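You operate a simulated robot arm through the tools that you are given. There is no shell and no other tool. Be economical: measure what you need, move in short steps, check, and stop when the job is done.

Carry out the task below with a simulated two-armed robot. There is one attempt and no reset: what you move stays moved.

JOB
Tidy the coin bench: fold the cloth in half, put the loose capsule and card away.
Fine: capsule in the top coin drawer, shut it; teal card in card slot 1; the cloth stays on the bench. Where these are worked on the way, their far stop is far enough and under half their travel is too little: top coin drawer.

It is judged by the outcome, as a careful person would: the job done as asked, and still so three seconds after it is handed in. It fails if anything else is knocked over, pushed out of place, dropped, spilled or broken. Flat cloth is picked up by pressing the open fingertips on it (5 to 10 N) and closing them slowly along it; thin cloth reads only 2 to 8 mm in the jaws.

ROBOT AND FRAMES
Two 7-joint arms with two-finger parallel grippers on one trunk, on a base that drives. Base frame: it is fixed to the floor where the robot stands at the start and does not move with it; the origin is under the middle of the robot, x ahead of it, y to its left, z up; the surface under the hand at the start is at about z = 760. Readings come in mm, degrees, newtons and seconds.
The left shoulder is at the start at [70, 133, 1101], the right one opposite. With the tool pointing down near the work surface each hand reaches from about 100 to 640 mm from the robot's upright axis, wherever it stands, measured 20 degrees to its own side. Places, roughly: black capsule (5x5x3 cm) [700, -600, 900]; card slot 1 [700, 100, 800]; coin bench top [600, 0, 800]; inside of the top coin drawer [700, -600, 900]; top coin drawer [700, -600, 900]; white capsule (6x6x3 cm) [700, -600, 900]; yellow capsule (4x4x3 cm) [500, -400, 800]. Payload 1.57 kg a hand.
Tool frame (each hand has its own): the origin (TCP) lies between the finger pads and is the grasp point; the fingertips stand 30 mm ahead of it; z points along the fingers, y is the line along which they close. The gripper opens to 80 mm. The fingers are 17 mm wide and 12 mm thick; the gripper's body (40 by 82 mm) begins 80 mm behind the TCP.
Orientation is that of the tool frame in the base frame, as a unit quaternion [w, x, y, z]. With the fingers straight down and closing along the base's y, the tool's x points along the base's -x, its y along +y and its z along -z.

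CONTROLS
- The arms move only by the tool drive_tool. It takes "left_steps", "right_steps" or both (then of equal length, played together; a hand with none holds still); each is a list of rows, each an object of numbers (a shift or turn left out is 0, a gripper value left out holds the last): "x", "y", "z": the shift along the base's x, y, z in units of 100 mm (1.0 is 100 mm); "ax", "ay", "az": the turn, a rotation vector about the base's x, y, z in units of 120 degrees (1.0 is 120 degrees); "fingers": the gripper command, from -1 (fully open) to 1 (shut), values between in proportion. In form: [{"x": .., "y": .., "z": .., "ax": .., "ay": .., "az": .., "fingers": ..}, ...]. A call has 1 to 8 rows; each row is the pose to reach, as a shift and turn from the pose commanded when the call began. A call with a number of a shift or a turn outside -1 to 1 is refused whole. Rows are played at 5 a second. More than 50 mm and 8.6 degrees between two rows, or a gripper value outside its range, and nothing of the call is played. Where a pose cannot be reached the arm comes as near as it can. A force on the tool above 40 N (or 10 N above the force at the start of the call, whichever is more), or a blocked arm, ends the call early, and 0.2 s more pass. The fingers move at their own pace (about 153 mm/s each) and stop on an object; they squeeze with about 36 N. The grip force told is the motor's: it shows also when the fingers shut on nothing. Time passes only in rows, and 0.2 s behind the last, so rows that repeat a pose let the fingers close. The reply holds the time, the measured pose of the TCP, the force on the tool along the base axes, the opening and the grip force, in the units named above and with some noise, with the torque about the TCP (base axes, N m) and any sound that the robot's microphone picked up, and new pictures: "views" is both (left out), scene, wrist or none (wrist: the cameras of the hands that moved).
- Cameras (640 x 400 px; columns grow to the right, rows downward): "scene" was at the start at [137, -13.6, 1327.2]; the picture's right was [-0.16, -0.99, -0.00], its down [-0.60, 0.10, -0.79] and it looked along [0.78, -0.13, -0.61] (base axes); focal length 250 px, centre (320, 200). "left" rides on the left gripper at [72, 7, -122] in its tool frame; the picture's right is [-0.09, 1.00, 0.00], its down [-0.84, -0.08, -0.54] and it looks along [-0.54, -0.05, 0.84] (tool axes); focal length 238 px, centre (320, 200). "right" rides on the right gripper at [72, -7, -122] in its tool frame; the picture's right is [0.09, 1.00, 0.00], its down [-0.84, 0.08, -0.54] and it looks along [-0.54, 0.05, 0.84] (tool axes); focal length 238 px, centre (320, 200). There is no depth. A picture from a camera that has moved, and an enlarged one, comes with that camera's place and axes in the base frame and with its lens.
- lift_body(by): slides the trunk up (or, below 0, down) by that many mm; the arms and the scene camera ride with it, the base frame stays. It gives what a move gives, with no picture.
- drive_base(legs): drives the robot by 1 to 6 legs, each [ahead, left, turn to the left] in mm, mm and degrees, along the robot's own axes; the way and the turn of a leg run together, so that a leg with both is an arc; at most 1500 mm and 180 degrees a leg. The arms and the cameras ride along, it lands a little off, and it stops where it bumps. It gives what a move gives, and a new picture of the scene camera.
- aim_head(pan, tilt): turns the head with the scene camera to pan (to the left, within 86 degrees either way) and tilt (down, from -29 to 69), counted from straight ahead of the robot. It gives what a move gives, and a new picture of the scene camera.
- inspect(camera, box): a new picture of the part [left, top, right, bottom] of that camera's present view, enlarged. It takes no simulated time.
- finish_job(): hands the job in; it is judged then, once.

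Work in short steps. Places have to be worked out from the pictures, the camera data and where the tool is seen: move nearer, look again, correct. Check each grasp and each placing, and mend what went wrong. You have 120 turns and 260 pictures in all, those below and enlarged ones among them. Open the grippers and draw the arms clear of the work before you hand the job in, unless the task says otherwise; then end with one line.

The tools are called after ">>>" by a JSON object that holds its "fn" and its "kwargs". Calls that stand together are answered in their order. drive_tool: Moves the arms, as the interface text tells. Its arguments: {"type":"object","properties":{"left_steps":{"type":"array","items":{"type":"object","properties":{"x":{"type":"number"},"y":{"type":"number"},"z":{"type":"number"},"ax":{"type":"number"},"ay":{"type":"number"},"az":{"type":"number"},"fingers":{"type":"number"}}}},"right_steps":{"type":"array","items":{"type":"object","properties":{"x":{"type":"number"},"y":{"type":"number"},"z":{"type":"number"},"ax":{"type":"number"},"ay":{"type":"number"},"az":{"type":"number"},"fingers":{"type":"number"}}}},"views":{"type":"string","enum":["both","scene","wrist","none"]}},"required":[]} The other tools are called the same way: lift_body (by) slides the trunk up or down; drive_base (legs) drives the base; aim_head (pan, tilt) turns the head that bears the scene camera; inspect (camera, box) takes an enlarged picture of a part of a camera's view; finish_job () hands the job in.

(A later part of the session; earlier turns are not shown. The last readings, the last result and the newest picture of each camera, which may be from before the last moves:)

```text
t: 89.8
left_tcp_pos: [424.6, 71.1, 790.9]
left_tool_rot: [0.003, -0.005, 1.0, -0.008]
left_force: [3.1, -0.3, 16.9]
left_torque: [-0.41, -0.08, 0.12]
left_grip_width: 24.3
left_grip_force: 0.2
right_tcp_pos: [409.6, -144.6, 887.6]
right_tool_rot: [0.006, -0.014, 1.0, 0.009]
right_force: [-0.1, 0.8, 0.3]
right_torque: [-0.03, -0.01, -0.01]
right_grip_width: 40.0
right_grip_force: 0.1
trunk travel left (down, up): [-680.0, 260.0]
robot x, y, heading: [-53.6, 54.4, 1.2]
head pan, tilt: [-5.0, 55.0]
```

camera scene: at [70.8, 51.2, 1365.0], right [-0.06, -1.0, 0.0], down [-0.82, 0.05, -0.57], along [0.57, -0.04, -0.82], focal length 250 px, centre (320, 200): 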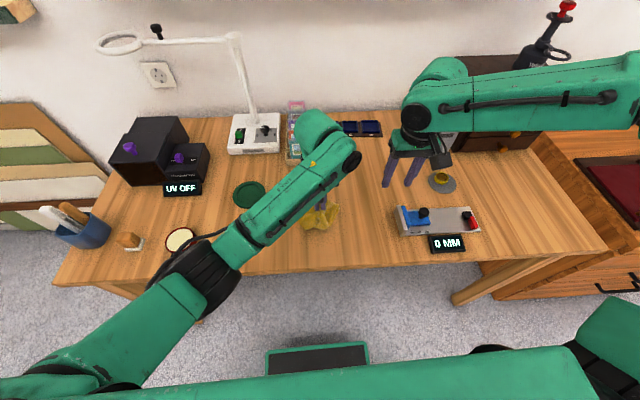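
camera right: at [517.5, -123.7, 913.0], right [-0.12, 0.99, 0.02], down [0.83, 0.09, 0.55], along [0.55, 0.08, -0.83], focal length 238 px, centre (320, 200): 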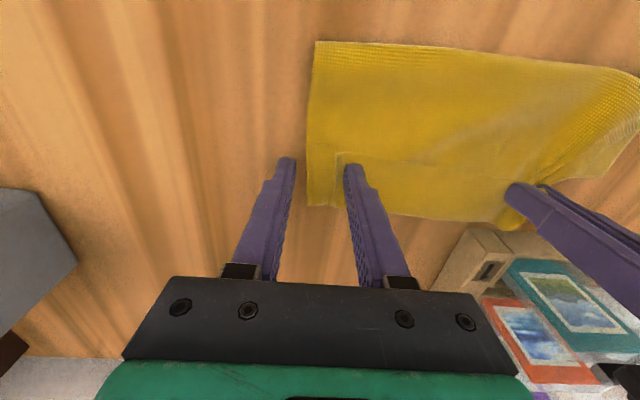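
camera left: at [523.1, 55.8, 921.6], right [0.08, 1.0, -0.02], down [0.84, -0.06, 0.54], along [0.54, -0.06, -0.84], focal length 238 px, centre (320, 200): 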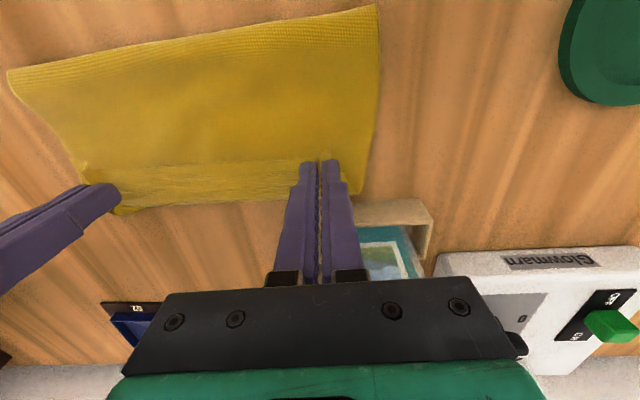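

>>> {"fn": "drive_tool", "kwargs": {"left_steps": [{"z": 0.007, "fingers": 0.45}, {"z": 0.007, "fingers": 0.55}, {"z": 0.007, "fingers": 0.65}, {"z": 0.007, "fingers": 0.75}, {"z": 0.007, "fingers": 0.85}, {"z": 0.007, "fingers": 0.95}, {"z": 0.007, "fingers": 1}, {"z": 0.007, "fingers": 1}], "views": "none"}}

>>> {"fn": "lift_body", "kwargs": {"by": 255}}

>>> {"fn": "inspect", "kwargs": {"camera": "left", "box": [160, 0, 480, 200]}}

>>> {"fn": "inspect", "kwargs": {"camera": "right", "box": [320, 0, 640, 200]}}

```text
t: 91.6
left_tcp_pos: [421.9, 69.9, 791.8]
left_tool_rot: [0.002, -0.003, 1.0, -0.009]
left_force: [0.3, -4.1, 21.9]
left_torque: [-0.36, 0.03, 0.03]
left_grip_width: 1.6
left_grip_force: 23.7
right_tcp_pos: [409.2, -146.3, 887.0]
right_tool_rot: [0.007, -0.014, 1.0, 0.01]
right_force: [0.6, 0.0, 0.7]
right_torque: [-0.06, -0.01, -0.01]
right_grip_width: 40.0
right_grip_force: 0.1
trunk travel left (down, up): [-680.0, 260.0]
robot x, y, heading: [-54.8, 54.1, 1.3]
head pan, tilt: [-5.0, 55.0]
```

```text
t: 94.2
left_tcp_pos: [424.9, 71.1, 1044.3]
left_tool_rot: [0.0, -0.004, 1.0, -0.008]
left_force: [-0.1, -0.2, 0.1]
left_torque: [-0.01, -0.01, 0.0]
left_grip_width: 1.6
left_grip_force: 23.2
right_tcp_pos: [411.3, -144.8, 1141.7]
right_tool_rot: [0.005, -0.014, 1.0, 0.009]
right_force: [-0.5, -0.4, -0.2]
right_torque: [-0.02, 0.04, -0.02]
right_grip_width: 40.1
right_grip_force: 0.1
trunk travel left (down, up): [-935.0, 5.0]
robot x, y, heading: [-55.3, 52.0, 1.5]
head pan, tilt: [-5.0, 55.0]
```

```text
2.00 times, centred on (320, 100) of left
camera zoom: at [351.8, 78.7, 1166.7], right [0.08, 1.0, -0.02], down [0.84, -0.06, 0.54], along [0.54, -0.06, -0.84], focal length 477 px, centre (320, 400)
```

zoom: 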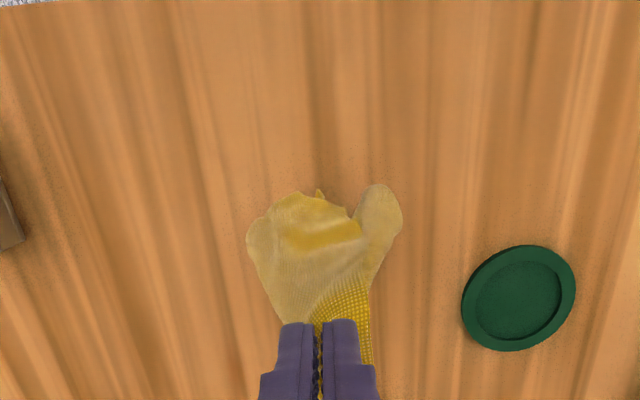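

```text
2.00 times, centred on (480, 100) of right
camera zoom: at [337.8, -156.4, 1263.0], right [-0.12, 0.99, 0.02], down [0.83, 0.09, 0.55], along [0.55, 0.08, -0.83], focal length 477 px, centre (0, 400)
```

zoom: 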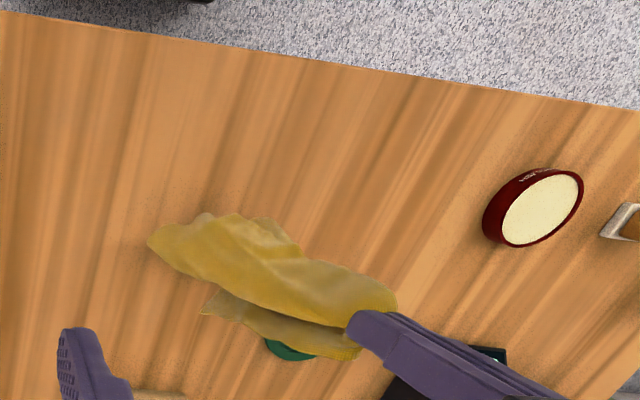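

Corner B held (1.6 mm). Raise more so it hangs fully, carry to about [590,-60], then draw it back to lay it out as a diamond.

>>> {"fn": "drive_tool", "kwargs": {"left_steps": [{"z": 0.3}, {"z": 0.6}, {"z": 0.8}, {"z": 0.8}], "views": "none"}}

>>> {"fn": "drive_base", "kwargs": {"legs": [[160, -131, 0]]}}

>>> {"fn": "inspect", "kwargs": {"camera": "right", "box": [320, 0, 640, 200]}}

```text
t: 95.2
left_tcp_pos: [425.9, 69.4, 1124.5]
left_tool_rot: [0.0, -0.003, 1.0, -0.009]
left_force: [0.3, -0.8, 0.6]
left_torque: [0.0, 0.01, -0.02]
left_grip_width: 1.7
left_grip_force: 23.4
right_tcp_pos: [411.5, -145.2, 1140.6]
right_tool_rot: [0.004, -0.014, 1.0, 0.011]
right_force: [-0.1, -1.0, 0.3]
right_torque: [0.0, 0.0, 0.0]
right_grip_width: 40.1
right_grip_force: 0.1
trunk travel left (down, up): [-935.0, 5.0]
robot x, y, heading: [-53.1, 54.1, 1.3]
head pan, tilt: [-5.0, 55.0]
```

```text
t: 96.8
left_tcp_pos: [585.6, -53.8, 1126.0]
left_tool_rot: [0.002, -0.004, 1.0, -0.01]
left_force: [-1.0, -0.2, 0.6]
left_torque: [0.01, -0.07, 0.01]
left_grip_width: 1.7
left_grip_force: 23.7
right_tcp_pos: [570.8, -269.5, 1142.1]
right_tool_rot: [0.007, -0.014, 1.0, 0.009]
right_force: [0.2, -0.1, 0.1]
right_torque: [-0.03, -0.07, 0.02]
right_grip_width: 39.9
right_grip_force: 0.1
trunk travel left (down, up): [-935.0, 5.0]
robot x, y, heading: [106.2, -70.5, 1.4]
head pan, tilt: [-5.0, 55.0]
camera scene: at [228.6, -72.2, 1562.5], right [-0.06, -1.0, 0.0], down [-0.82, 0.05, -0.58], along [0.57, -0.04, -0.82], focal length 250 px, centre (320, 200)
```

scene: 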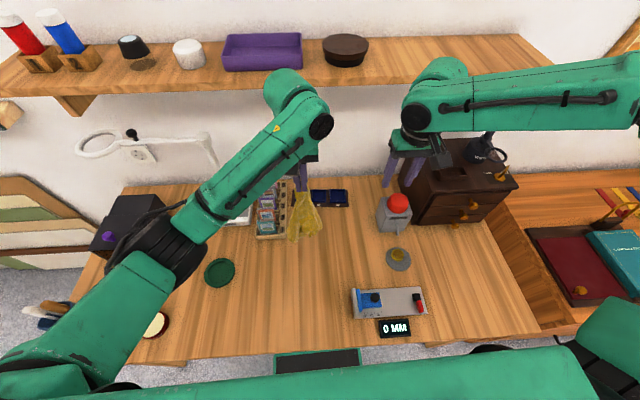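

```text
2.00 times, centred on (480, 100) of right
camera zoom: at [497.5, -280.5, 1264.8], right [-0.12, 0.99, 0.02], down [0.83, 0.09, 0.55], along [0.55, 0.08, -0.83], focal length 477 px, centre (0, 400)
```

zoom: 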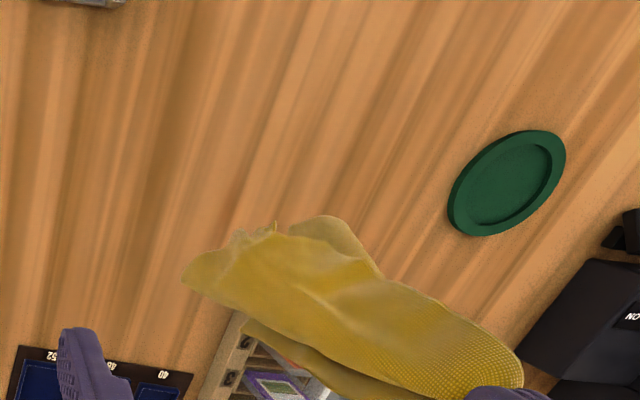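

>>> {"fn": "lift_body", "kwargs": {"by": -110}}

>>> {"fn": "drive_base", "kwargs": {"legs": [[-90, 40, 0]]}}

>>> {"fn": "lift_body", "kwargs": {"by": -120}}

>>> {"fn": "drive_base", "kwargs": {"legs": [[-100, 60, 0]]}}

>>> {"fn": "inspect", "kwargs": {"camera": "left", "box": [0, 0, 640, 400]}}

```text
t: 98.2
left_tcp_pos: [587.3, -56.3, 1013.9]
left_tool_rot: [0.0, -0.004, 1.0, -0.01]
left_force: [0.2, -0.3, -0.6]
left_torque: [0.0, -0.03, 0.05]
left_grip_width: 1.5
left_grip_force: 23.1
right_tcp_pos: [574.8, -271.4, 1032.0]
right_tool_rot: [0.006, -0.014, 1.0, 0.01]
right_force: [-0.6, 0.1, -0.8]
right_torque: [-0.01, -0.01, 0.01]
right_grip_width: 40.1
right_grip_force: 0.0
trunk travel left (down, up): [-825.0, 115.0]
robot x, y, heading: [108.3, -70.3, 1.2]
head pan, tilt: [-5.0, 55.0]
```

```text
t: 99.4
left_tcp_pos: [500.1, -18.8, 1013.9]
left_tool_rot: [-0.001, -0.004, 1.0, -0.009]
left_force: [0.3, 0.0, 0.1]
left_torque: [0.0, 0.0, 0.02]
left_grip_width: 1.7
left_grip_force: 23.8
right_tcp_pos: [484.9, -234.7, 1030.3]
right_tool_rot: [0.004, -0.015, 1.0, 0.01]
right_force: [0.1, 0.6, -0.1]
right_torque: [0.01, 0.0, -0.01]
right_grip_width: 40.1
right_grip_force: 0.2
trunk travel left (down, up): [-825.0, 115.0]
robot x, y, heading: [16.1, -34.1, 1.4]
head pan, tilt: [-5.0, 55.0]
camera scene: at [144.3, -38.5, 1451.8], right [-0.07, -1.0, 0.0], down [-0.82, 0.05, -0.57], along [0.57, -0.04, -0.82], focal length 250 px, centre (320, 200)
```

scene: 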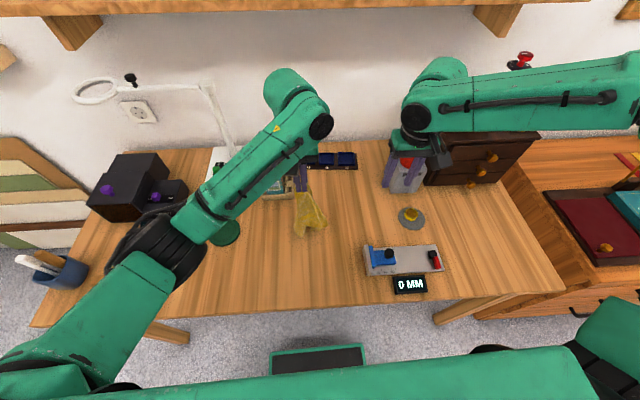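

```text
t: 100.9
left_tcp_pos: [495.9, -17.6, 895.3]
left_tool_rot: [-0.001, -0.004, 1.0, -0.009]
left_force: [0.1, 0.4, -0.2]
left_torque: [-0.03, 0.02, -0.02]
left_grip_width: 1.5
left_grip_force: 23.2
right_tcp_pos: [483.1, -233.8, 911.2]
right_tool_rot: [0.005, -0.014, 1.0, 0.009]
right_force: [-0.6, 0.0, 0.4]
right_torque: [0.01, 0.01, 0.02]
right_grip_width: 40.3
right_grip_force: 0.1
trunk travel left (down, up): [-705.0, 235.0]
robot x, y, heading: [17.5, -31.3, 1.1]
head pan, tilt: [-5.0, 55.0]
```

```text
t: 102.1
left_tcp_pos: [395.4, 37.8, 894.8]
left_tool_rot: [0.0, -0.004, 1.0, -0.008]
left_force: [0.1, -0.3, 0.2]
left_torque: [-0.02, -0.03, 0.0]
left_grip_width: 1.7
left_grip_force: 23.2
right_tcp_pos: [381.4, -176.8, 911.8]
right_tool_rot: [0.005, -0.013, 1.0, 0.011]
right_force: [0.2, 0.0, 0.6]
right_torque: [-0.04, -0.02, 0.0]
right_grip_width: 40.2
right_grip_force: 0.1
trunk travel left (down, up): [-705.0, 235.0]
robot x, y, heading: [-83.8, 21.0, 1.2]
head pan, tilt: [-5.0, 55.0]
camera scene: at [40.4, 19.4, 1332.0], right [-0.07, -1.0, 0.0], down [-0.82, 0.05, -0.57], along [0.57, -0.04, -0.82], focal length 250 px, centre (320, 200)
```

scene: 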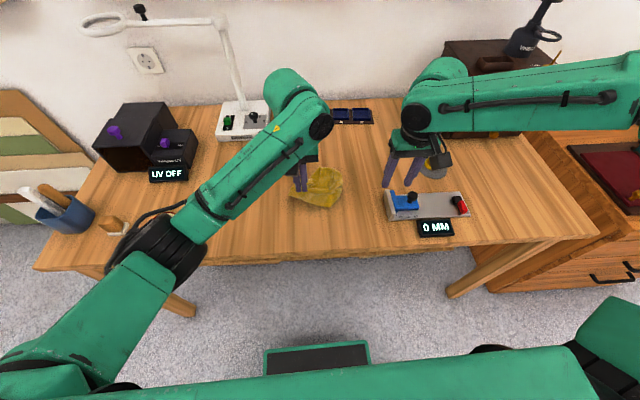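

```text
1.00 times, centred on (320, 200) of left (not enlarged: the box is as wide or as high as the picture)
camera zoom: at [322.5, 46.2, 1015.8], right [0.09, 1.0, -0.02], down [0.84, -0.06, 0.54], along [0.54, -0.06, -0.84], focal length 238 px, centre (320, 200)
```

zoom: 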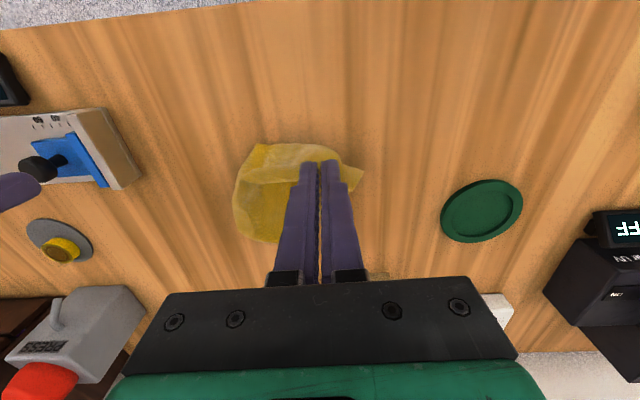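

>>> {"fn": "lift_body", "kwargs": {"by": -70}}

>>> {"fn": "drive_base", "kwargs": {"legs": [[-50, 50, 0]]}}

>>> {"fn": "lift_body", "kwargs": {"by": -25}}

>>> {"fn": "inspect", "kwargs": {"camera": "left", "box": [80, 60, 480, 310]}}

>>> {"fn": "inspect", "kwargs": {"camera": "right", "box": [240, 0, 640, 250]}}

```text
t: 103.2
left_tcp_pos: [395.4, 37.7, 824.8]
left_tool_rot: [0.0, -0.003, 1.0, -0.008]
left_force: [-0.6, -0.4, 0.2]
left_torque: [-0.01, -0.01, -0.01]
left_grip_width: 1.6
left_grip_force: 23.5
right_tcp_pos: [381.4, -176.3, 842.8]
right_tool_rot: [0.005, -0.014, 1.0, 0.01]
right_force: [-0.2, 0.0, 0.6]
right_torque: [-0.01, 0.02, -0.01]
right_grip_width: 40.1
right_grip_force: 0.1
trunk travel left (down, up): [-635.0, 305.0]
robot x, y, heading: [-82.4, 22.9, 1.4]
head pan, tilt: [-5.0, 55.0]
```

```text
t: 104.2
left_tcp_pos: [343.2, 87.5, 824.7]
left_tool_rot: [0.0, -0.004, 1.0, -0.009]
left_force: [0.3, -0.3, -1.0]
left_torque: [-0.04, 0.03, 0.0]
left_grip_width: 1.5
left_grip_force: 24.0
right_tcp_pos: [329.7, -127.0, 840.9]
right_tool_rot: [0.005, -0.013, 1.0, 0.009]
right_force: [-0.6, 1.2, -0.6]
right_torque: [-0.05, 0.01, 0.02]
right_grip_width: 40.1
right_grip_force: 0.1
trunk travel left (down, up): [-635.0, 305.0]
robot x, y, heading: [-133.7, 73.1, 1.2]
head pan, tilt: [-5.0, 55.0]
camera scene: at [-11.7, 68.8, 1262.1], right [-0.07, -1.0, 0.0], down [-0.82, 0.05, -0.57], along [0.57, -0.04, -0.82], focal length 250 px, centre (320, 200)
```

scene: 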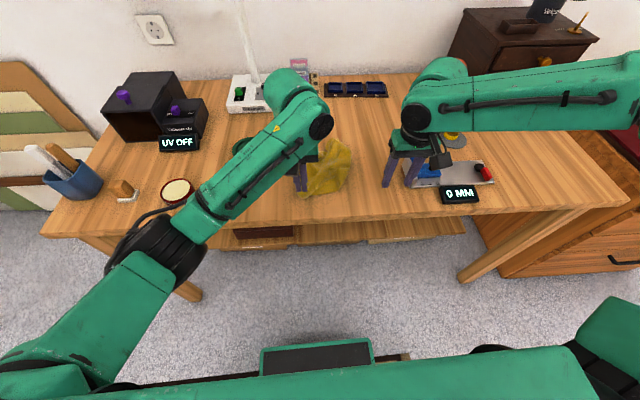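

```text
t: 104.9
left_tcp_pos: [342.8, 88.0, 799.6]
left_tool_rot: [-0.001, -0.004, 1.0, -0.009]
left_force: [0.6, 0.2, -0.3]
left_torque: [0.0, 0.0, 0.0]
left_grip_width: 1.6
left_grip_force: 23.0
right_tcp_pos: [329.0, -127.2, 816.7]
right_tool_rot: [0.006, -0.012, 1.0, 0.009]
right_force: [0.3, 0.9, 0.1]
right_torque: [0.02, -0.06, 0.02]
right_grip_width: 40.0
right_grip_force: 0.0
trunk travel left (down, up): [-610.0, 330.0]
robot x, y, heading: [-137.6, 73.6, 1.2]
head pan, tilt: [-5.0, 55.0]
```

```text
1.60 times, centred on (280, 185) of left
camera zoom: at [270.4, 95.3, 921.4], right [0.09, 1.0, -0.02], down [0.84, -0.06, 0.54], along [0.54, -0.06, -0.84], focal length 381 px, centre (384, 224)
```

zoom: 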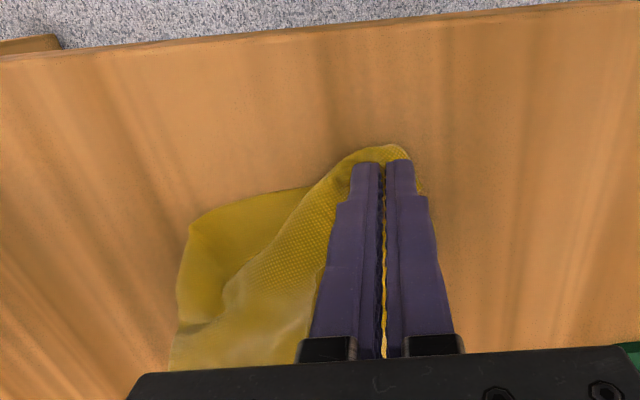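

```text
1.60 times, centred on (440, 125) of right
camera zoom: at [255.9, -139.3, 938.2], right [-0.12, 0.99, 0.02], down [0.83, 0.09, 0.55], along [0.55, 0.08, -0.83], focal length 381 px, centre (128, 320)
```

zoom: 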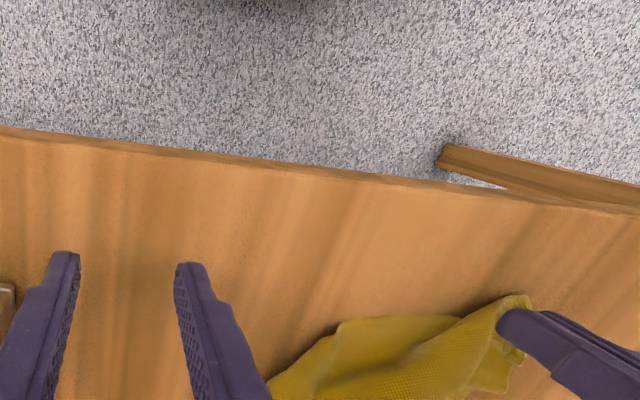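

Release here, rise, and look at how it lies.

>>> {"fn": "drive_tool", "kwargs": {"left_steps": [{"fingers": 0.6}, {"fingers": 0.2}, {"fingers": -0.2}], "views": "none"}}

>>> {"fn": "lift_body", "kwargs": {"by": 200}}

>>> {"fn": "inspect", "kwargs": {"camera": "left", "box": [100, 40, 420, 240]}}

```text
t: 105.7
left_tcp_pos: [344.0, 87.5, 800.3]
left_tool_rot: [0.001, -0.003, 1.0, -0.009]
left_force: [0.2, -0.7, 0.3]
left_torque: [-0.03, -0.01, 0.01]
left_grip_width: 48.0
left_grip_force: 0.1
right_tcp_pos: [329.7, -127.6, 816.3]
right_tool_rot: [0.006, -0.013, 1.0, 0.01]
right_force: [0.1, 0.3, 0.7]
right_torque: [0.0, 0.02, 0.02]
right_grip_width: 39.9
right_grip_force: 0.1
trunk travel left (down, up): [-610.0, 330.0]
robot x, y, heading: [-131.0, 70.8, 1.2]
head pan, tilt: [-5.0, 55.0]
```

```text
t: 107.9
left_tcp_pos: [345.1, 87.6, 999.3]
left_tool_rot: [0.0, -0.004, 1.0, -0.009]
left_force: [0.3, -0.5, 1.1]
left_torque: [-0.02, -0.01, -0.02]
left_grip_width: 48.1
left_grip_force: 0.0
right_tcp_pos: [330.0, -128.2, 1016.3]
right_tool_rot: [0.005, -0.014, 1.0, 0.01]
right_force: [-0.2, 0.3, 0.5]
right_torque: [0.02, 0.04, 0.02]
right_grip_width: 40.1
right_grip_force: 0.1
trunk travel left (down, up): [-810.0, 130.0]
robot x, y, heading: [-132.3, 68.9, 1.2]
head pan, tilt: [-5.0, 55.0]
```

```text
2.00 times, centred on (260, 140) of left
camera zoom: at [270.9, 95.2, 1121.1], right [0.09, 1.0, -0.02], down [0.84, -0.06, 0.54], along [0.54, -0.06, -0.84], focal length 477 px, centre (440, 320)
```

zoom: 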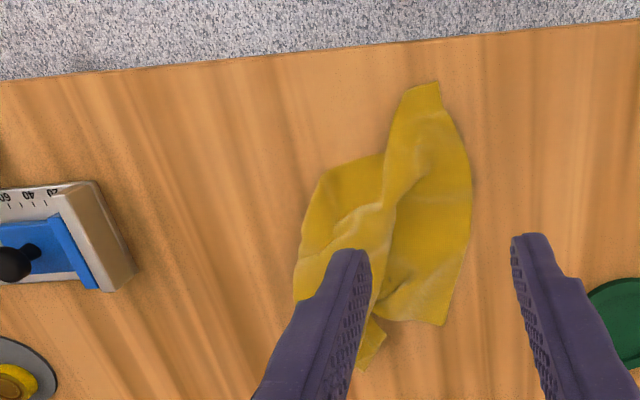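

>>> {"fn": "drive_tool", "kwargs": {"left_steps": [{"y": 0.3}, {"y": 0.6}, {"y": 0.7}, {"y": 0.7}], "views": "none"}}

>>> {"fn": "inspect", "kwargs": {"camera": "left", "box": [60, 50, 320, 220]}}

```text
t: 108.9
left_tcp_pos: [343.5, 157.5, 1000.2]
left_tool_rot: [0.0, -0.002, 1.0, -0.009]
left_force: [0.4, -0.1, -0.9]
left_torque: [0.02, -0.03, 0.03]
left_grip_width: 48.1
left_grip_force: 0.1
right_tcp_pos: [331.0, -127.7, 1016.6]
right_tool_rot: [0.004, -0.013, 1.0, 0.01]
right_force: [0.2, -0.3, -0.1]
right_torque: [0.0, 0.0, 0.03]
right_grip_width: 39.9
right_grip_force: 0.0
trunk travel left (down, up): [-810.0, 130.0]
robot x, y, heading: [-134.8, 71.4, 1.1]
head pan, tilt: [-5.0, 55.0]
```

```text
2.35 times, centred on (190, 135) of left
camera zoom: at [270.4, 165.6, 1121.2], right [0.09, 1.0, -0.02], down [0.84, -0.06, 0.54], along [0.54, -0.06, -0.84], focal length 561 px, centre (626, 353)
```

zoom: 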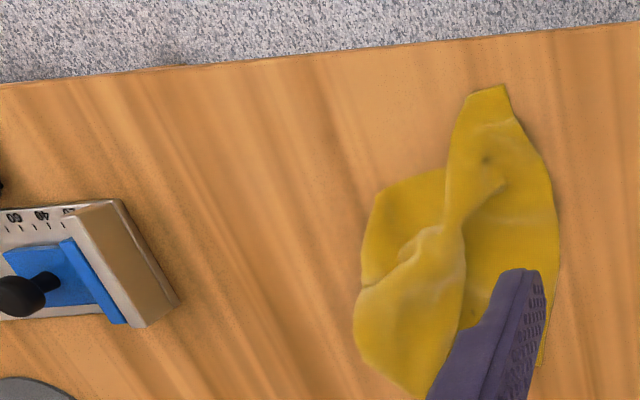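

>>> {"fn": "inspect", "kwargs": {"camera": "right", "box": [340, 40, 640, 240]}}

```text
2.00 times, centred on (490, 140) of right
camera zoom: at [256.3, -139.5, 1138.0], right [-0.12, 0.99, 0.02], down [0.83, 0.09, 0.55], along [0.55, 0.08, -0.83], focal length 477 px, centre (-20, 320)
```

zoom: 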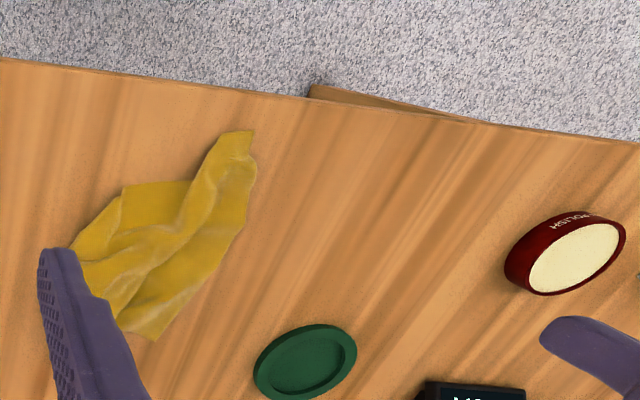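

The cloth is now untangled: corners about B[312,79], R1[508,70], L[472,-55]. I'll grip the adjacent corners B (left) and L (right), lift it as a hanging sheet. Reposition the base for both arms and look.

>>> {"fn": "drive_base", "kwargs": {"legs": [[90, 35, 0]]}}

>>> {"fn": "drive_tool", "kwargs": {"left_steps": [{"x": -0.3, "y": -0.2, "fingers": 0.4}, {"x": -0.6, "y": -0.5}, {"x": -0.9, "y": -0.8}, {"x": -1.0, "y": -1.0}, {"x": -1.0, "y": -1.0}], "right_steps": [{"x": 0.0, "z": -0.2, "fingers": 0.3}, {"x": 0.0, "z": -0.5}, {"x": 0.1, "y": 0.1, "z": -0.8}, {"x": 0.25, "y": 0.25, "z": -0.9}, {"x": 0.25, "y": 0.25, "z": -1.0}], "views": "wrist"}}

```text
t: 110.0
left_tcp_pos: [431.0, 193.4, 1001.8]
left_tool_rot: [0.002, -0.002, 1.0, -0.009]
left_force: [0.3, -0.8, 0.3]
left_torque: [-0.01, -0.01, 0.01]
left_grip_width: 48.1
left_grip_force: 0.1
right_tcp_pos: [417.4, -92.2, 1016.8]
right_tool_rot: [0.006, -0.013, 1.0, 0.011]
right_force: [-0.4, -0.3, 0.4]
right_torque: [0.02, -0.03, 0.01]
right_grip_width: 39.8
right_grip_force: 0.2
trunk travel left (down, up): [-810.0, 130.0]
robot x, y, heading: [-49.6, 108.8, 1.3]
head pan, tilt: [-5.0, 55.0]
camera scene: at [74.8, 104.5, 1437.4], right [-0.07, -1.0, 0.0], down [-0.82, 0.05, -0.57], along [0.57, -0.04, -0.82], focal length 250 px, centre (320, 200)
```

scene: 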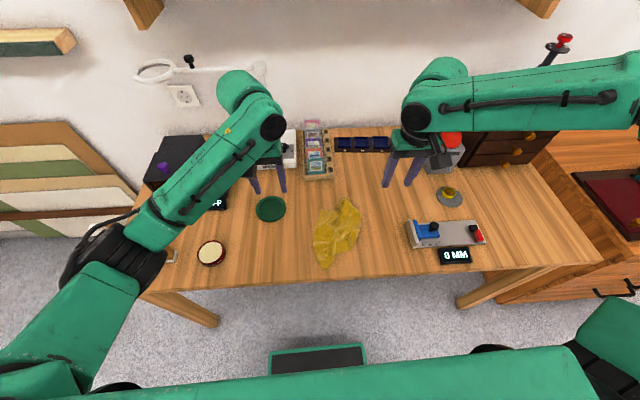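

```text
t: 111.2
left_tcp_pos: [332.6, 94.1, 999.8]
left_tool_rot: [0.0, -0.004, 1.0, -0.008]
left_force: [0.1, -0.9, -0.3]
left_torque: [-0.01, -0.04, -0.01]
left_grip_width: 24.3
left_grip_force: 0.0
right_tcp_pos: [441.6, -67.1, 919.6]
right_tool_rot: [0.006, -0.014, 1.0, 0.011]
right_force: [0.1, -0.2, -0.1]
right_torque: [-0.01, -0.01, -0.02]
right_grip_width: 28.1
right_grip_force: 0.0
right hand out of reach, approached as far as the arm can: row 5
trunk travel left (down, up): [-810.0, 130.0]
robot x, y, heading: [-46.2, 112.0, 1.5]
head pan, tilt: [-5.0, 55.0]
camera right: at [367.6, -79.3, 1040.0], right [-0.12, 0.99, 0.02], down [0.83, 0.09, 0.55], along [0.55, 0.08, -0.83], focal length 238 px, centre (320, 200)
camera left: at [259.5, 102.1, 1120.8], right [0.09, 1.0, -0.02], down [0.84, -0.06, 0.54], along [0.54, -0.06, -0.84], focal length 238 px, centre (320, 200)
```

right: 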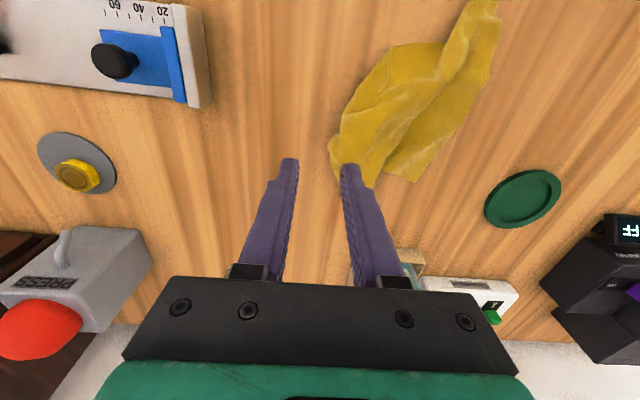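
left: 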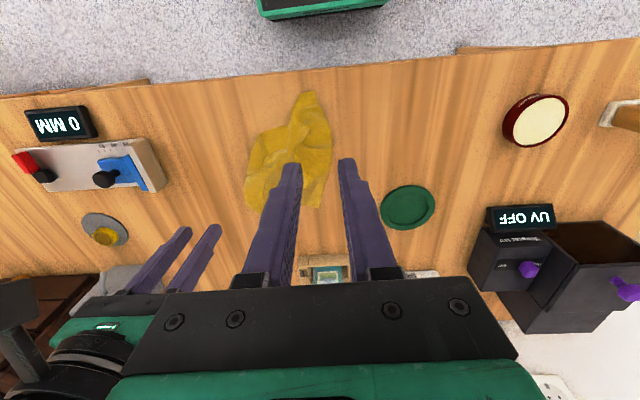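

>>> {"fn": "inspect", "kwargs": {"camera": "right", "box": [300, 30, 520, 200]}}

>>> {"fn": "inspect", "kwargs": {"camera": "left", "box": [220, 70, 360, 220]}}

```text
2.35 times, centred on (410, 115) of right
camera zoom: at [367.6, -79.3, 1040.0], right [-0.12, 0.99, 0.02], down [0.83, 0.09, 0.55], along [0.55, 0.08, -0.83], focal length 561 px, centre (108, 400)
```

zoom: 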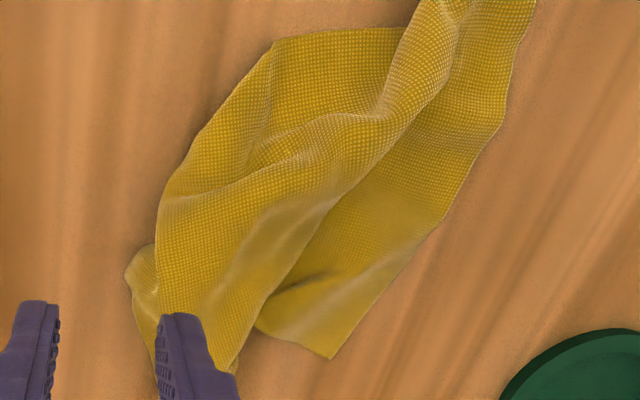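

```text
2.67 times, centred on (290, 145) of left
camera zoom: at [259.5, 102.1, 1120.8], right [0.09, 1.0, -0.02], down [0.84, -0.06, 0.54], along [0.54, -0.06, -0.84], focal length 636 px, centre (400, 347)
```

zoom: 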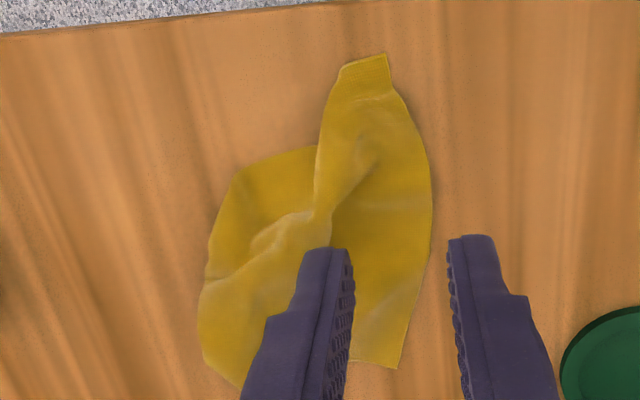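

The true corner L is at [363,-5] (single ply). Right hand will take it first and draw it toward −y, then the left takes B. Shift base left 25 mm and approach.

>>> {"fn": "drive_base", "kwargs": {"legs": [[0, 25, 0]]}}

>>> {"fn": "drive_tool", "kwargs": {"right_steps": [{"x": -0.3, "y": 0.1}, {"x": -0.6, "y": 0.3}, {"x": -0.68, "y": 0.52}, {"x": -0.68, "y": 0.52, "z": -0.4}, {"x": -0.68, "y": 0.52, "z": -0.8}, {"x": -0.68, "y": 0.52, "z": -1.0}, {"x": -0.68, "y": 0.52, "z": -1.0}], "views": "wrist"}}

```text
t: 112.0
left_tcp_pos: [332.7, 114.5, 999.6]
left_tool_rot: [0.0, -0.003, 1.0, -0.006]
left_force: [-0.1, -0.8, -0.3]
left_torque: [0.05, 0.01, -0.03]
left_grip_width: 23.9
left_grip_force: 0.0
right_tcp_pos: [441.1, -46.9, 918.4]
right_tool_rot: [0.005, -0.013, 1.0, 0.012]
right_force: [0.6, -0.6, -0.7]
right_torque: [0.03, -0.03, 0.0]
right_grip_width: 28.1
right_grip_force: 0.1
trunk travel left (down, up): [-810.0, 130.0]
robot x, y, heading: [-43.7, 131.4, 1.3]
head pan, tilt: [-5.0, 55.0]
camera scene: at [77.2, 123.8, 1437.1], right [-0.07, -1.0, 0.0], down [-0.82, 0.06, -0.57], along [0.57, -0.03, -0.82], focal length 250 px, centre (320, 200)
```

scene: 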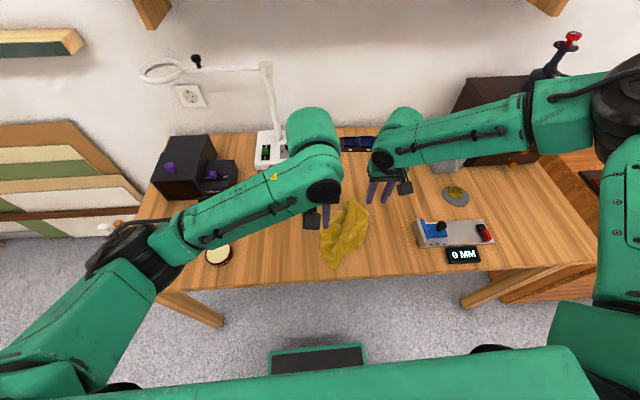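

```text
t: 113.6
left_tcp_pos: [332.7, 118.4, 999.2]
left_tool_rot: [0.001, -0.003, 1.0, -0.009]
left_force: [0.0, 0.7, -0.4]
left_torque: [-0.01, -0.02, -0.01]
left_grip_width: 23.9
left_grip_force: 0.1
right_tcp_pos: [352.0, -22.1, 864.4]
right_tool_rot: [0.006, -0.013, 1.0, 0.01]
right_force: [0.0, -1.4, 0.4]
right_torque: [-0.01, -0.02, 0.01]
right_grip_width: 28.4
right_grip_force: 0.0
right hand out of reach, approached as far as the arm can: row 4, 5, 6, 7
trunk travel left (down, up): [-810.0, 130.0]
robot x, y, heading: [-43.9, 132.7, 1.4]
head pan, tilt: [-5.0, 55.0]
camera right: at [278.5, -32.7, 986.7], right [-0.12, 0.99, 0.02], down [0.83, 0.09, 0.55], along [0.55, 0.08, -0.83], focal length 238 px, centre (320, 200)
```

right: 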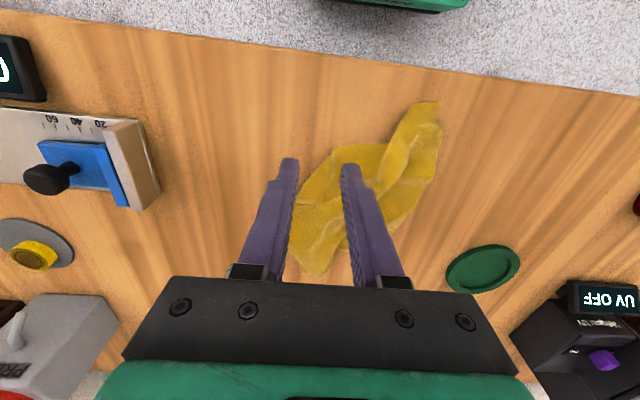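

>>> {"fn": "drive_tool", "kwargs": {"right_steps": [{"x": 0.05, "z": 0.3}, {"x": 0.2, "y": 0.15, "z": 0.36}, {"x": 0.22, "y": 0.34, "z": 0.36}, {"x": 0.22, "y": 0.34, "z": 0.36}], "views": "none"}}

>>> {"fn": "lift_body", "kwargs": {"by": -95}}

>>> {"fn": "inspect", "kwargs": {"camera": "right", "box": [220, 60, 480, 240]}}

```text
t: 114.6
left_tcp_pos: [331.5, 118.1, 999.1]
left_tool_rot: [0.0, -0.003, 1.0, -0.008]
left_force: [-0.9, 0.0, -0.4]
left_torque: [0.03, -0.05, -0.02]
left_grip_width: 23.8
left_grip_force: 0.1
right_tcp_pos: [371.7, 11.1, 902.9]
right_tool_rot: [0.005, -0.013, 1.0, 0.012]
right_force: [-0.4, 0.7, -0.6]
right_torque: [-0.02, 0.0, 0.0]
right_grip_width: 28.0
right_grip_force: 0.1
right hand out of reach, approached as far as the arm can: row 3, 4
trunk travel left (down, up): [-810.0, 130.0]
robot x, y, heading: [-49.6, 131.8, 1.1]
head pan, tilt: [-5.0, 55.0]
```

```text
t: 115.9
left_tcp_pos: [332.2, 118.9, 904.5]
left_tool_rot: [0.001, -0.003, 1.0, -0.009]
left_force: [-0.1, -0.2, 0.3]
left_torque: [-0.01, 0.0, 0.01]
left_grip_width: 24.2
left_grip_force: 0.2
right_tcp_pos: [372.0, 9.9, 808.3]
right_tool_rot: [0.006, -0.013, 1.0, 0.011]
right_force: [0.1, 0.0, -0.3]
right_torque: [-0.05, 0.05, 0.02]
right_grip_width: 28.0
right_grip_force: 0.1
trunk travel left (down, up): [-715.0, 225.0]
robot x, y, heading: [-46.4, 129.9, 1.1]
head pan, tilt: [-5.0, 55.0]
```

```text
2.22 times, centred on (350, 150) of right
camera zoom: at [298.5, -1.4, 929.6], right [-0.12, 0.99, 0.02], down [0.83, 0.09, 0.55], along [0.55, 0.08, -0.83], focal length 530 px, centre (253, 311)
```

zoom: 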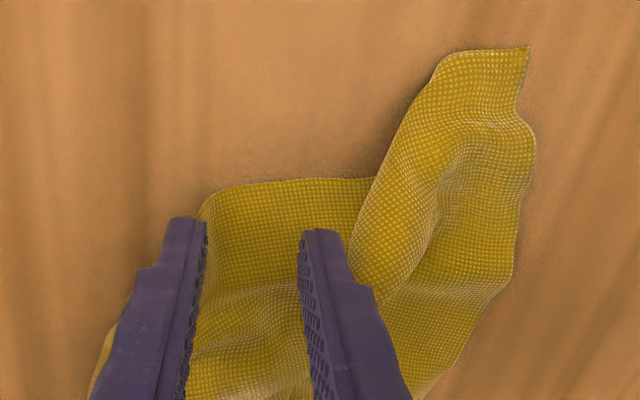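

>>> {"fn": "drive_base", "kwargs": {"legs": [[-4, 8, 0]]}}

>>> {"fn": "drive_tool", "kwargs": {"right_steps": [{"fingers": 0.35}, {"fingers": 0.35}], "views": "none"}}

>>> {"fn": "lift_body", "kwargs": {"by": -17}}

```text
t: 116.7
left_tcp_pos: [327.8, 126.3, 903.9]
left_tool_rot: [0.0, -0.003, 1.0, -0.008]
left_force: [-0.2, -0.1, -0.1]
left_torque: [0.0, 0.04, -0.02]
left_grip_width: 23.8
left_grip_force: 0.1
right_tcp_pos: [368.8, 16.8, 806.8]
right_tool_rot: [0.005, -0.013, 1.0, 0.011]
right_force: [0.1, -0.1, 0.8]
right_torque: [0.0, 0.01, 0.01]
right_grip_width: 28.0
right_grip_force: 0.1
trunk travel left (down, up): [-715.0, 225.0]
robot x, y, heading: [-49.9, 140.9, 1.1]
head pan, tilt: [-5.0, 55.0]
camera scene: at [73.7, 136.2, 1342.0], right [-0.07, -1.0, 0.0], down [-0.82, 0.06, -0.57], along [0.57, -0.04, -0.82], focal length 250 px, centre (320, 200)
```

scene: 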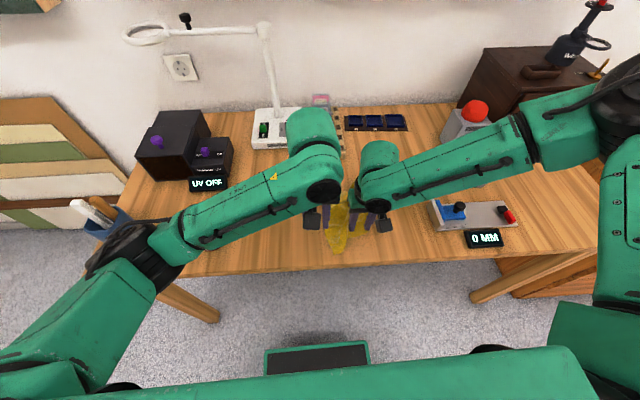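

```text
t: 117.3
left_tcp_pos: [327.8, 126.5, 904.8]
left_tool_rot: [0.0, -0.003, 1.0, -0.009]
left_force: [-0.1, 0.7, -0.4]
left_torque: [-0.02, 0.03, -0.01]
left_grip_width: 24.1
left_grip_force: 0.0
right_tcp_pos: [367.3, 17.6, 808.5]
right_tool_rot: [0.006, -0.013, 1.0, 0.01]
right_force: [-0.8, 0.1, 0.2]
right_torque: [0.0, -0.01, 0.01]
right_grip_width: 26.0
right_grip_force: 0.1
trunk travel left (down, up): [-715.0, 225.0]
robot x, y, heading: [-49.3, 139.9, 1.3]
head pan, tilt: [-5.0, 55.0]
```

```text
t: 117.9
left_tcp_pos: [326.4, 127.2, 886.8]
left_tool_rot: [0.001, -0.002, 1.0, -0.01]
left_force: [-0.5, 0.3, -1.0]
left_torque: [-0.01, 0.0, 0.0]
left_grip_width: 24.0
left_grip_force: 0.0
right_tcp_pos: [367.6, 16.8, 791.7]
right_tool_rot: [0.008, -0.013, 1.0, 0.011]
right_force: [-1.0, -0.9, 8.6]
right_torque: [-0.18, 0.05, 0.02]
right_grip_width: 26.2
right_grip_force: 0.2
trunk travel left (down, up): [-698.0, 242.0]
robot x, y, heading: [-48.9, 138.8, 1.3]
head pan, tilt: [-5.0, 55.0]
```

8.6 N press — close slowly, then lift a little and draw toward −y with the arm.

>>> {"fn": "drive_tool", "kwargs": {"right_steps": [{"fingers": 0.45}, {"fingers": 0.55}, {"fingers": 0.65}, {"fingers": 0.75}, {"fingers": 0.85}, {"fingers": 0.95}, {"fingers": 1}, {"fingers": 1}], "views": "none"}}

>>> {"fn": "drive_tool", "kwargs": {"right_steps": [{"z": 0.1}, {"y": -0.2, "z": 0.15}, {"y": -0.45, "z": 0.15}, {"y": -0.7, "z": 0.15}, {"y": -0.95, "z": 0.15}, {"y": -0.95, "z": 0.15}], "views": "none"}}

>>> {"fn": "inspect", "kwargs": {"camera": "left", "box": [0, 0, 480, 300]}}

```text
t: 119.7
left_tcp_pos: [327.7, 127.1, 886.9]
left_tool_rot: [0.001, -0.003, 1.0, -0.009]
left_force: [-0.3, -0.7, -0.2]
left_torque: [-0.01, -0.03, -0.01]
left_grip_width: 24.1
left_grip_force: 0.1
right_tcp_pos: [368.0, 17.9, 791.7]
right_tool_rot: [0.006, -0.013, 1.0, 0.011]
right_force: [-0.2, 0.1, 7.0]
right_torque: [-0.07, 0.02, 0.0]
right_grip_width: 1.4
right_grip_force: 23.3
trunk travel left (down, up): [-698.0, 242.0]
robot x, y, heading: [-51.2, 142.6, 1.1]
head pan, tilt: [-5.0, 55.0]
```

```text
t: 121.1
left_tcp_pos: [328.4, 127.4, 887.4]
left_tool_rot: [0.0, -0.003, 1.0, -0.009]
left_force: [0.3, 0.0, -0.4]
left_torque: [-0.04, 0.02, -0.01]
left_grip_width: 23.8
left_grip_force: 0.0
right_tcp_pos: [368.2, -77.0, 806.8]
right_tool_rot: [0.006, -0.012, 1.0, 0.01]
right_force: [-0.1, -0.3, 0.5]
right_torque: [-0.02, -0.01, 0.0]
right_grip_width: 1.8
right_grip_force: 23.9
trunk travel left (down, up): [-698.0, 242.0]
robot x, y, heading: [-51.9, 142.0, 1.5]
head pan, tilt: [-5.0, 55.0]
```

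```text
1.33 times, centred on (240, 150) of left
camera zoom: at [255.4, 135.4, 1008.6], right [0.09, 1.0, -0.02], down [0.84, -0.06, 0.54], along [0.54, -0.06, -0.84], focal length 318 px, centre (427, 267)
```

zoom: 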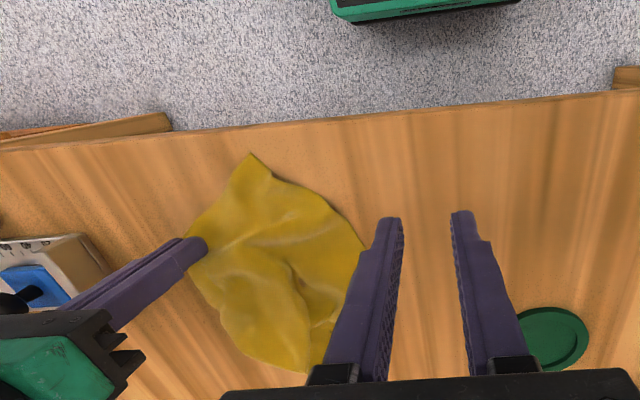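

The cloth opened nicely. Zoom to identify corners.

>>> {"fn": "drive_tool", "kwargs": {"left_steps": [{"y": 0.2, "z": 0.3}, {"y": 0.3, "z": 0.6}, {"y": 0.3, "z": 0.6}], "views": "none"}}

>>> {"fn": "inspect", "kwargs": {"camera": "left", "box": [100, 80, 310, 230]}}

```text
t: 121.9
left_tcp_pos: [327.4, 157.0, 947.3]
left_tool_rot: [0.0, -0.002, 1.0, -0.009]
left_force: [-0.4, 0.9, 0.4]
left_torque: [-0.02, -0.02, -0.03]
left_grip_width: 24.0
left_grip_force: 0.0
right_tcp_pos: [367.9, -79.1, 805.7]
right_tool_rot: [0.006, -0.013, 1.0, 0.01]
right_force: [-0.1, 0.5, 0.3]
right_torque: [-0.01, 0.01, 0.0]
right_grip_width: 1.8
right_grip_force: 23.2
trunk travel left (down, up): [-698.0, 242.0]
robot x, y, heading: [-51.8, 141.9, 1.2]
head pan, tilt: [-5.0, 55.0]
```

```text
2.67 times, centred on (205, 155) of left
camera zoom: at [255.1, 164.5, 1069.0], right [0.09, 1.0, -0.02], down [0.84, -0.06, 0.54], along [0.54, -0.06, -0.84], focal length 636 px, centre (627, 320)
```

zoom: 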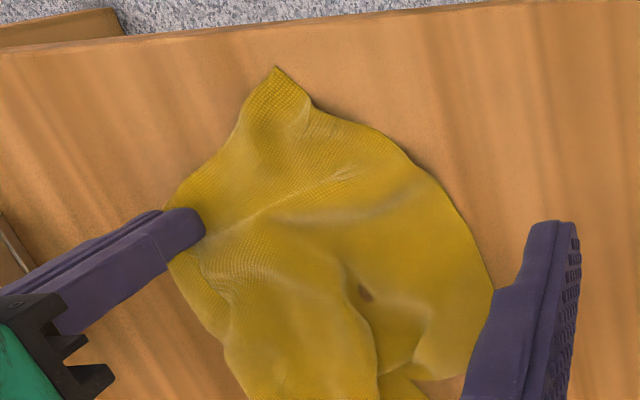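

The right grip is mid-edge rather than a corner. Release it gently, move both hands up and view the whole cloth.

>>> {"fn": "drive_tool", "kwargs": {"right_steps": [{"z": -0.1}, {"z": -0.1, "fingers": 0.5}, {"z": -0.1, "fingers": 0}, {"z": 0.2}, {"y": -0.3, "z": 0.6}, {"y": -0.6, "z": 0.8}, {"y": -0.6, "z": 0.8}], "views": "none"}}

>>> {"fn": "lift_body", "kwargs": {"by": 120}}

>>> {"fn": "aim_head", "kwargs": {"pan": -12, "tilt": 55}}

>>> {"fn": "inspect", "kwargs": {"camera": "scene", "box": [220, 130, 440, 290]}}

```text
t: 123.5
left_tcp_pos: [327.7, 157.6, 946.8]
left_tool_rot: [0.0, -0.002, 1.0, -0.009]
left_force: [0.6, -0.6, 0.5]
left_torque: [-0.04, 0.0, 0.02]
left_grip_width: 24.1
left_grip_force: 0.0
right_tcp_pos: [368.0, -137.4, 885.1]
right_tool_rot: [0.005, -0.012, 1.0, 0.011]
right_force: [0.6, -0.5, -0.1]
right_torque: [-0.03, 0.0, 0.01]
right_grip_width: 40.0
right_grip_force: 0.0
trunk travel left (down, up): [-698.0, 242.0]
robot x, y, heading: [-51.4, 141.3, 1.3]
head pan, tilt: [-5.0, 55.0]
```

```text
t: 125.0
left_tcp_pos: [328.3, 156.3, 1066.6]
left_tool_rot: [0.0, -0.002, 1.0, -0.009]
left_force: [-0.2, -0.9, -0.5]
left_torque: [0.02, -0.01, 0.01]
left_grip_width: 23.8
left_grip_force: 0.2
right_tcp_pos: [367.1, -138.4, 1005.0]
right_tool_rot: [0.006, -0.013, 1.0, 0.01]
right_force: [0.2, 0.2, 0.0]
right_torque: [0.05, 0.02, -0.03]
right_grip_width: 40.1
right_grip_force: 0.1
trunk travel left (down, up): [-818.0, 122.0]
robot x, y, heading: [-47.5, 141.3, 1.2]
head pan, tilt: [-5.0, 55.0]
```

```text
t: 125.7
left_tcp_pos: [327.7, 156.5, 1067.6]
left_tool_rot: [-0.001, -0.002, 1.0, -0.009]
left_force: [1.1, 0.0, 0.2]
left_torque: [-0.01, 0.01, -0.02]
left_grip_width: 24.1
left_grip_force: 0.1
right_tcp_pos: [367.2, -137.6, 1005.6]
right_tool_rot: [0.005, -0.013, 1.0, 0.011]
right_force: [0.3, 0.0, -0.5]
right_torque: [0.03, 0.03, 0.03]
right_grip_width: 40.1
right_grip_force: 0.0
trunk travel left (down, up): [-818.0, 122.0]
robot x, y, heading: [-51.1, 141.0, 1.1]
head pan, tilt: [-12.0, 55.0]
camera scene: at [71.7, 129.3, 1445.1], right [-0.19, -0.98, 0.0], down [-0.8, 0.15, -0.57], along [0.56, -0.11, -0.82], focal length 250 px, centre (320, 200)
```

scene: 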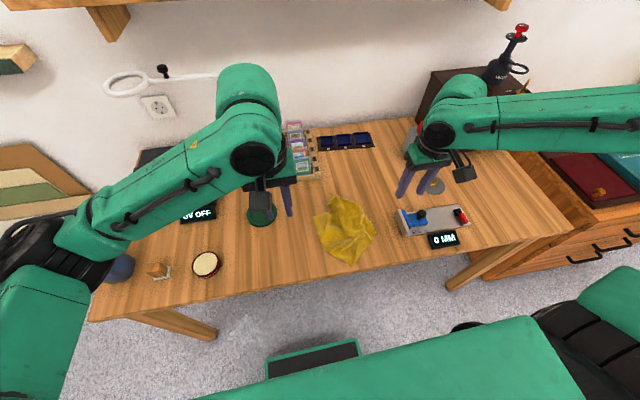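

```text
2.50 times, centred on (330, 210) of scene
camera zoom: at [71.7, 129.3, 1445.1], right [-0.19, -0.98, 0.0], down [-0.8, 0.15, -0.57], along [0.56, -0.11, -0.82], focal length 624 px, centre (295, 175)
```

zoom: 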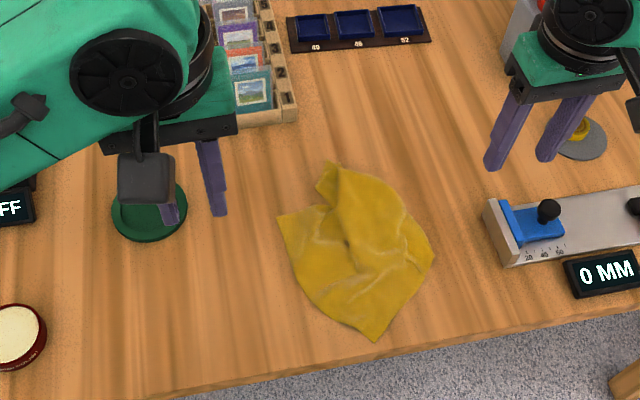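

Overview: B[298,-8] front corner, R1[482,70] left corner, with edge B–R1 clean and nearly straight. I'll grip B with the right and R1 with the left, so I reposition the base (turned −21°) to make both reachable.

>>> {"fn": "drive_base", "kwargs": {"legs": [[0, 91, 0], [0, 0, -21]]}}

```text
t: 127.9
left_tcp_pos: [307.7, 111.3, 1067.2]
left_tool_rot: [-0.002, 0.18, 0.984, -0.008]
left_force: [-0.6, 0.4, 0.4]
left_torque: [-0.01, 0.01, -0.03]
left_grip_width: 24.0
left_grip_force: 0.1
right_tcp_pos: [237.2, -179.2, 1005.2]
right_tool_rot: [0.009, 0.17, 0.985, 0.009]
right_force: [-0.6, 0.4, -0.4]
right_torque: [-0.01, -0.01, -0.02]
right_grip_width: 39.8
right_grip_force: 0.0
trunk travel left (down, up): [-818.0, 122.0]
robot x, y, heading: [-52.6, 235.1, -19.7]
head pan, tilt: [-12.0, 55.0]
camera scene: at [57.6, 177.4, 1445.1], right [-0.53, -0.85, 0.0], down [-0.7, 0.43, -0.57], along [0.49, -0.3, -0.82], focal length 250 px, centre (320, 200)
```

scene: 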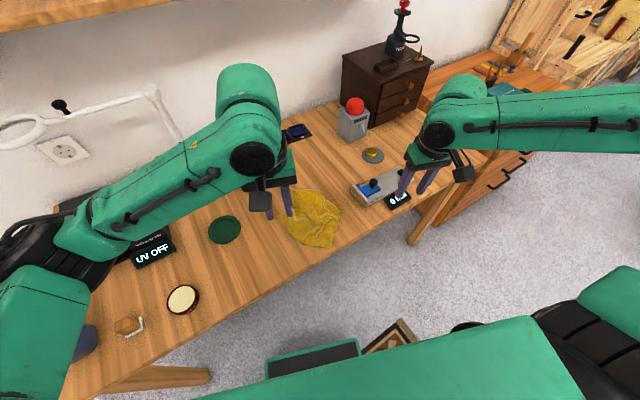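

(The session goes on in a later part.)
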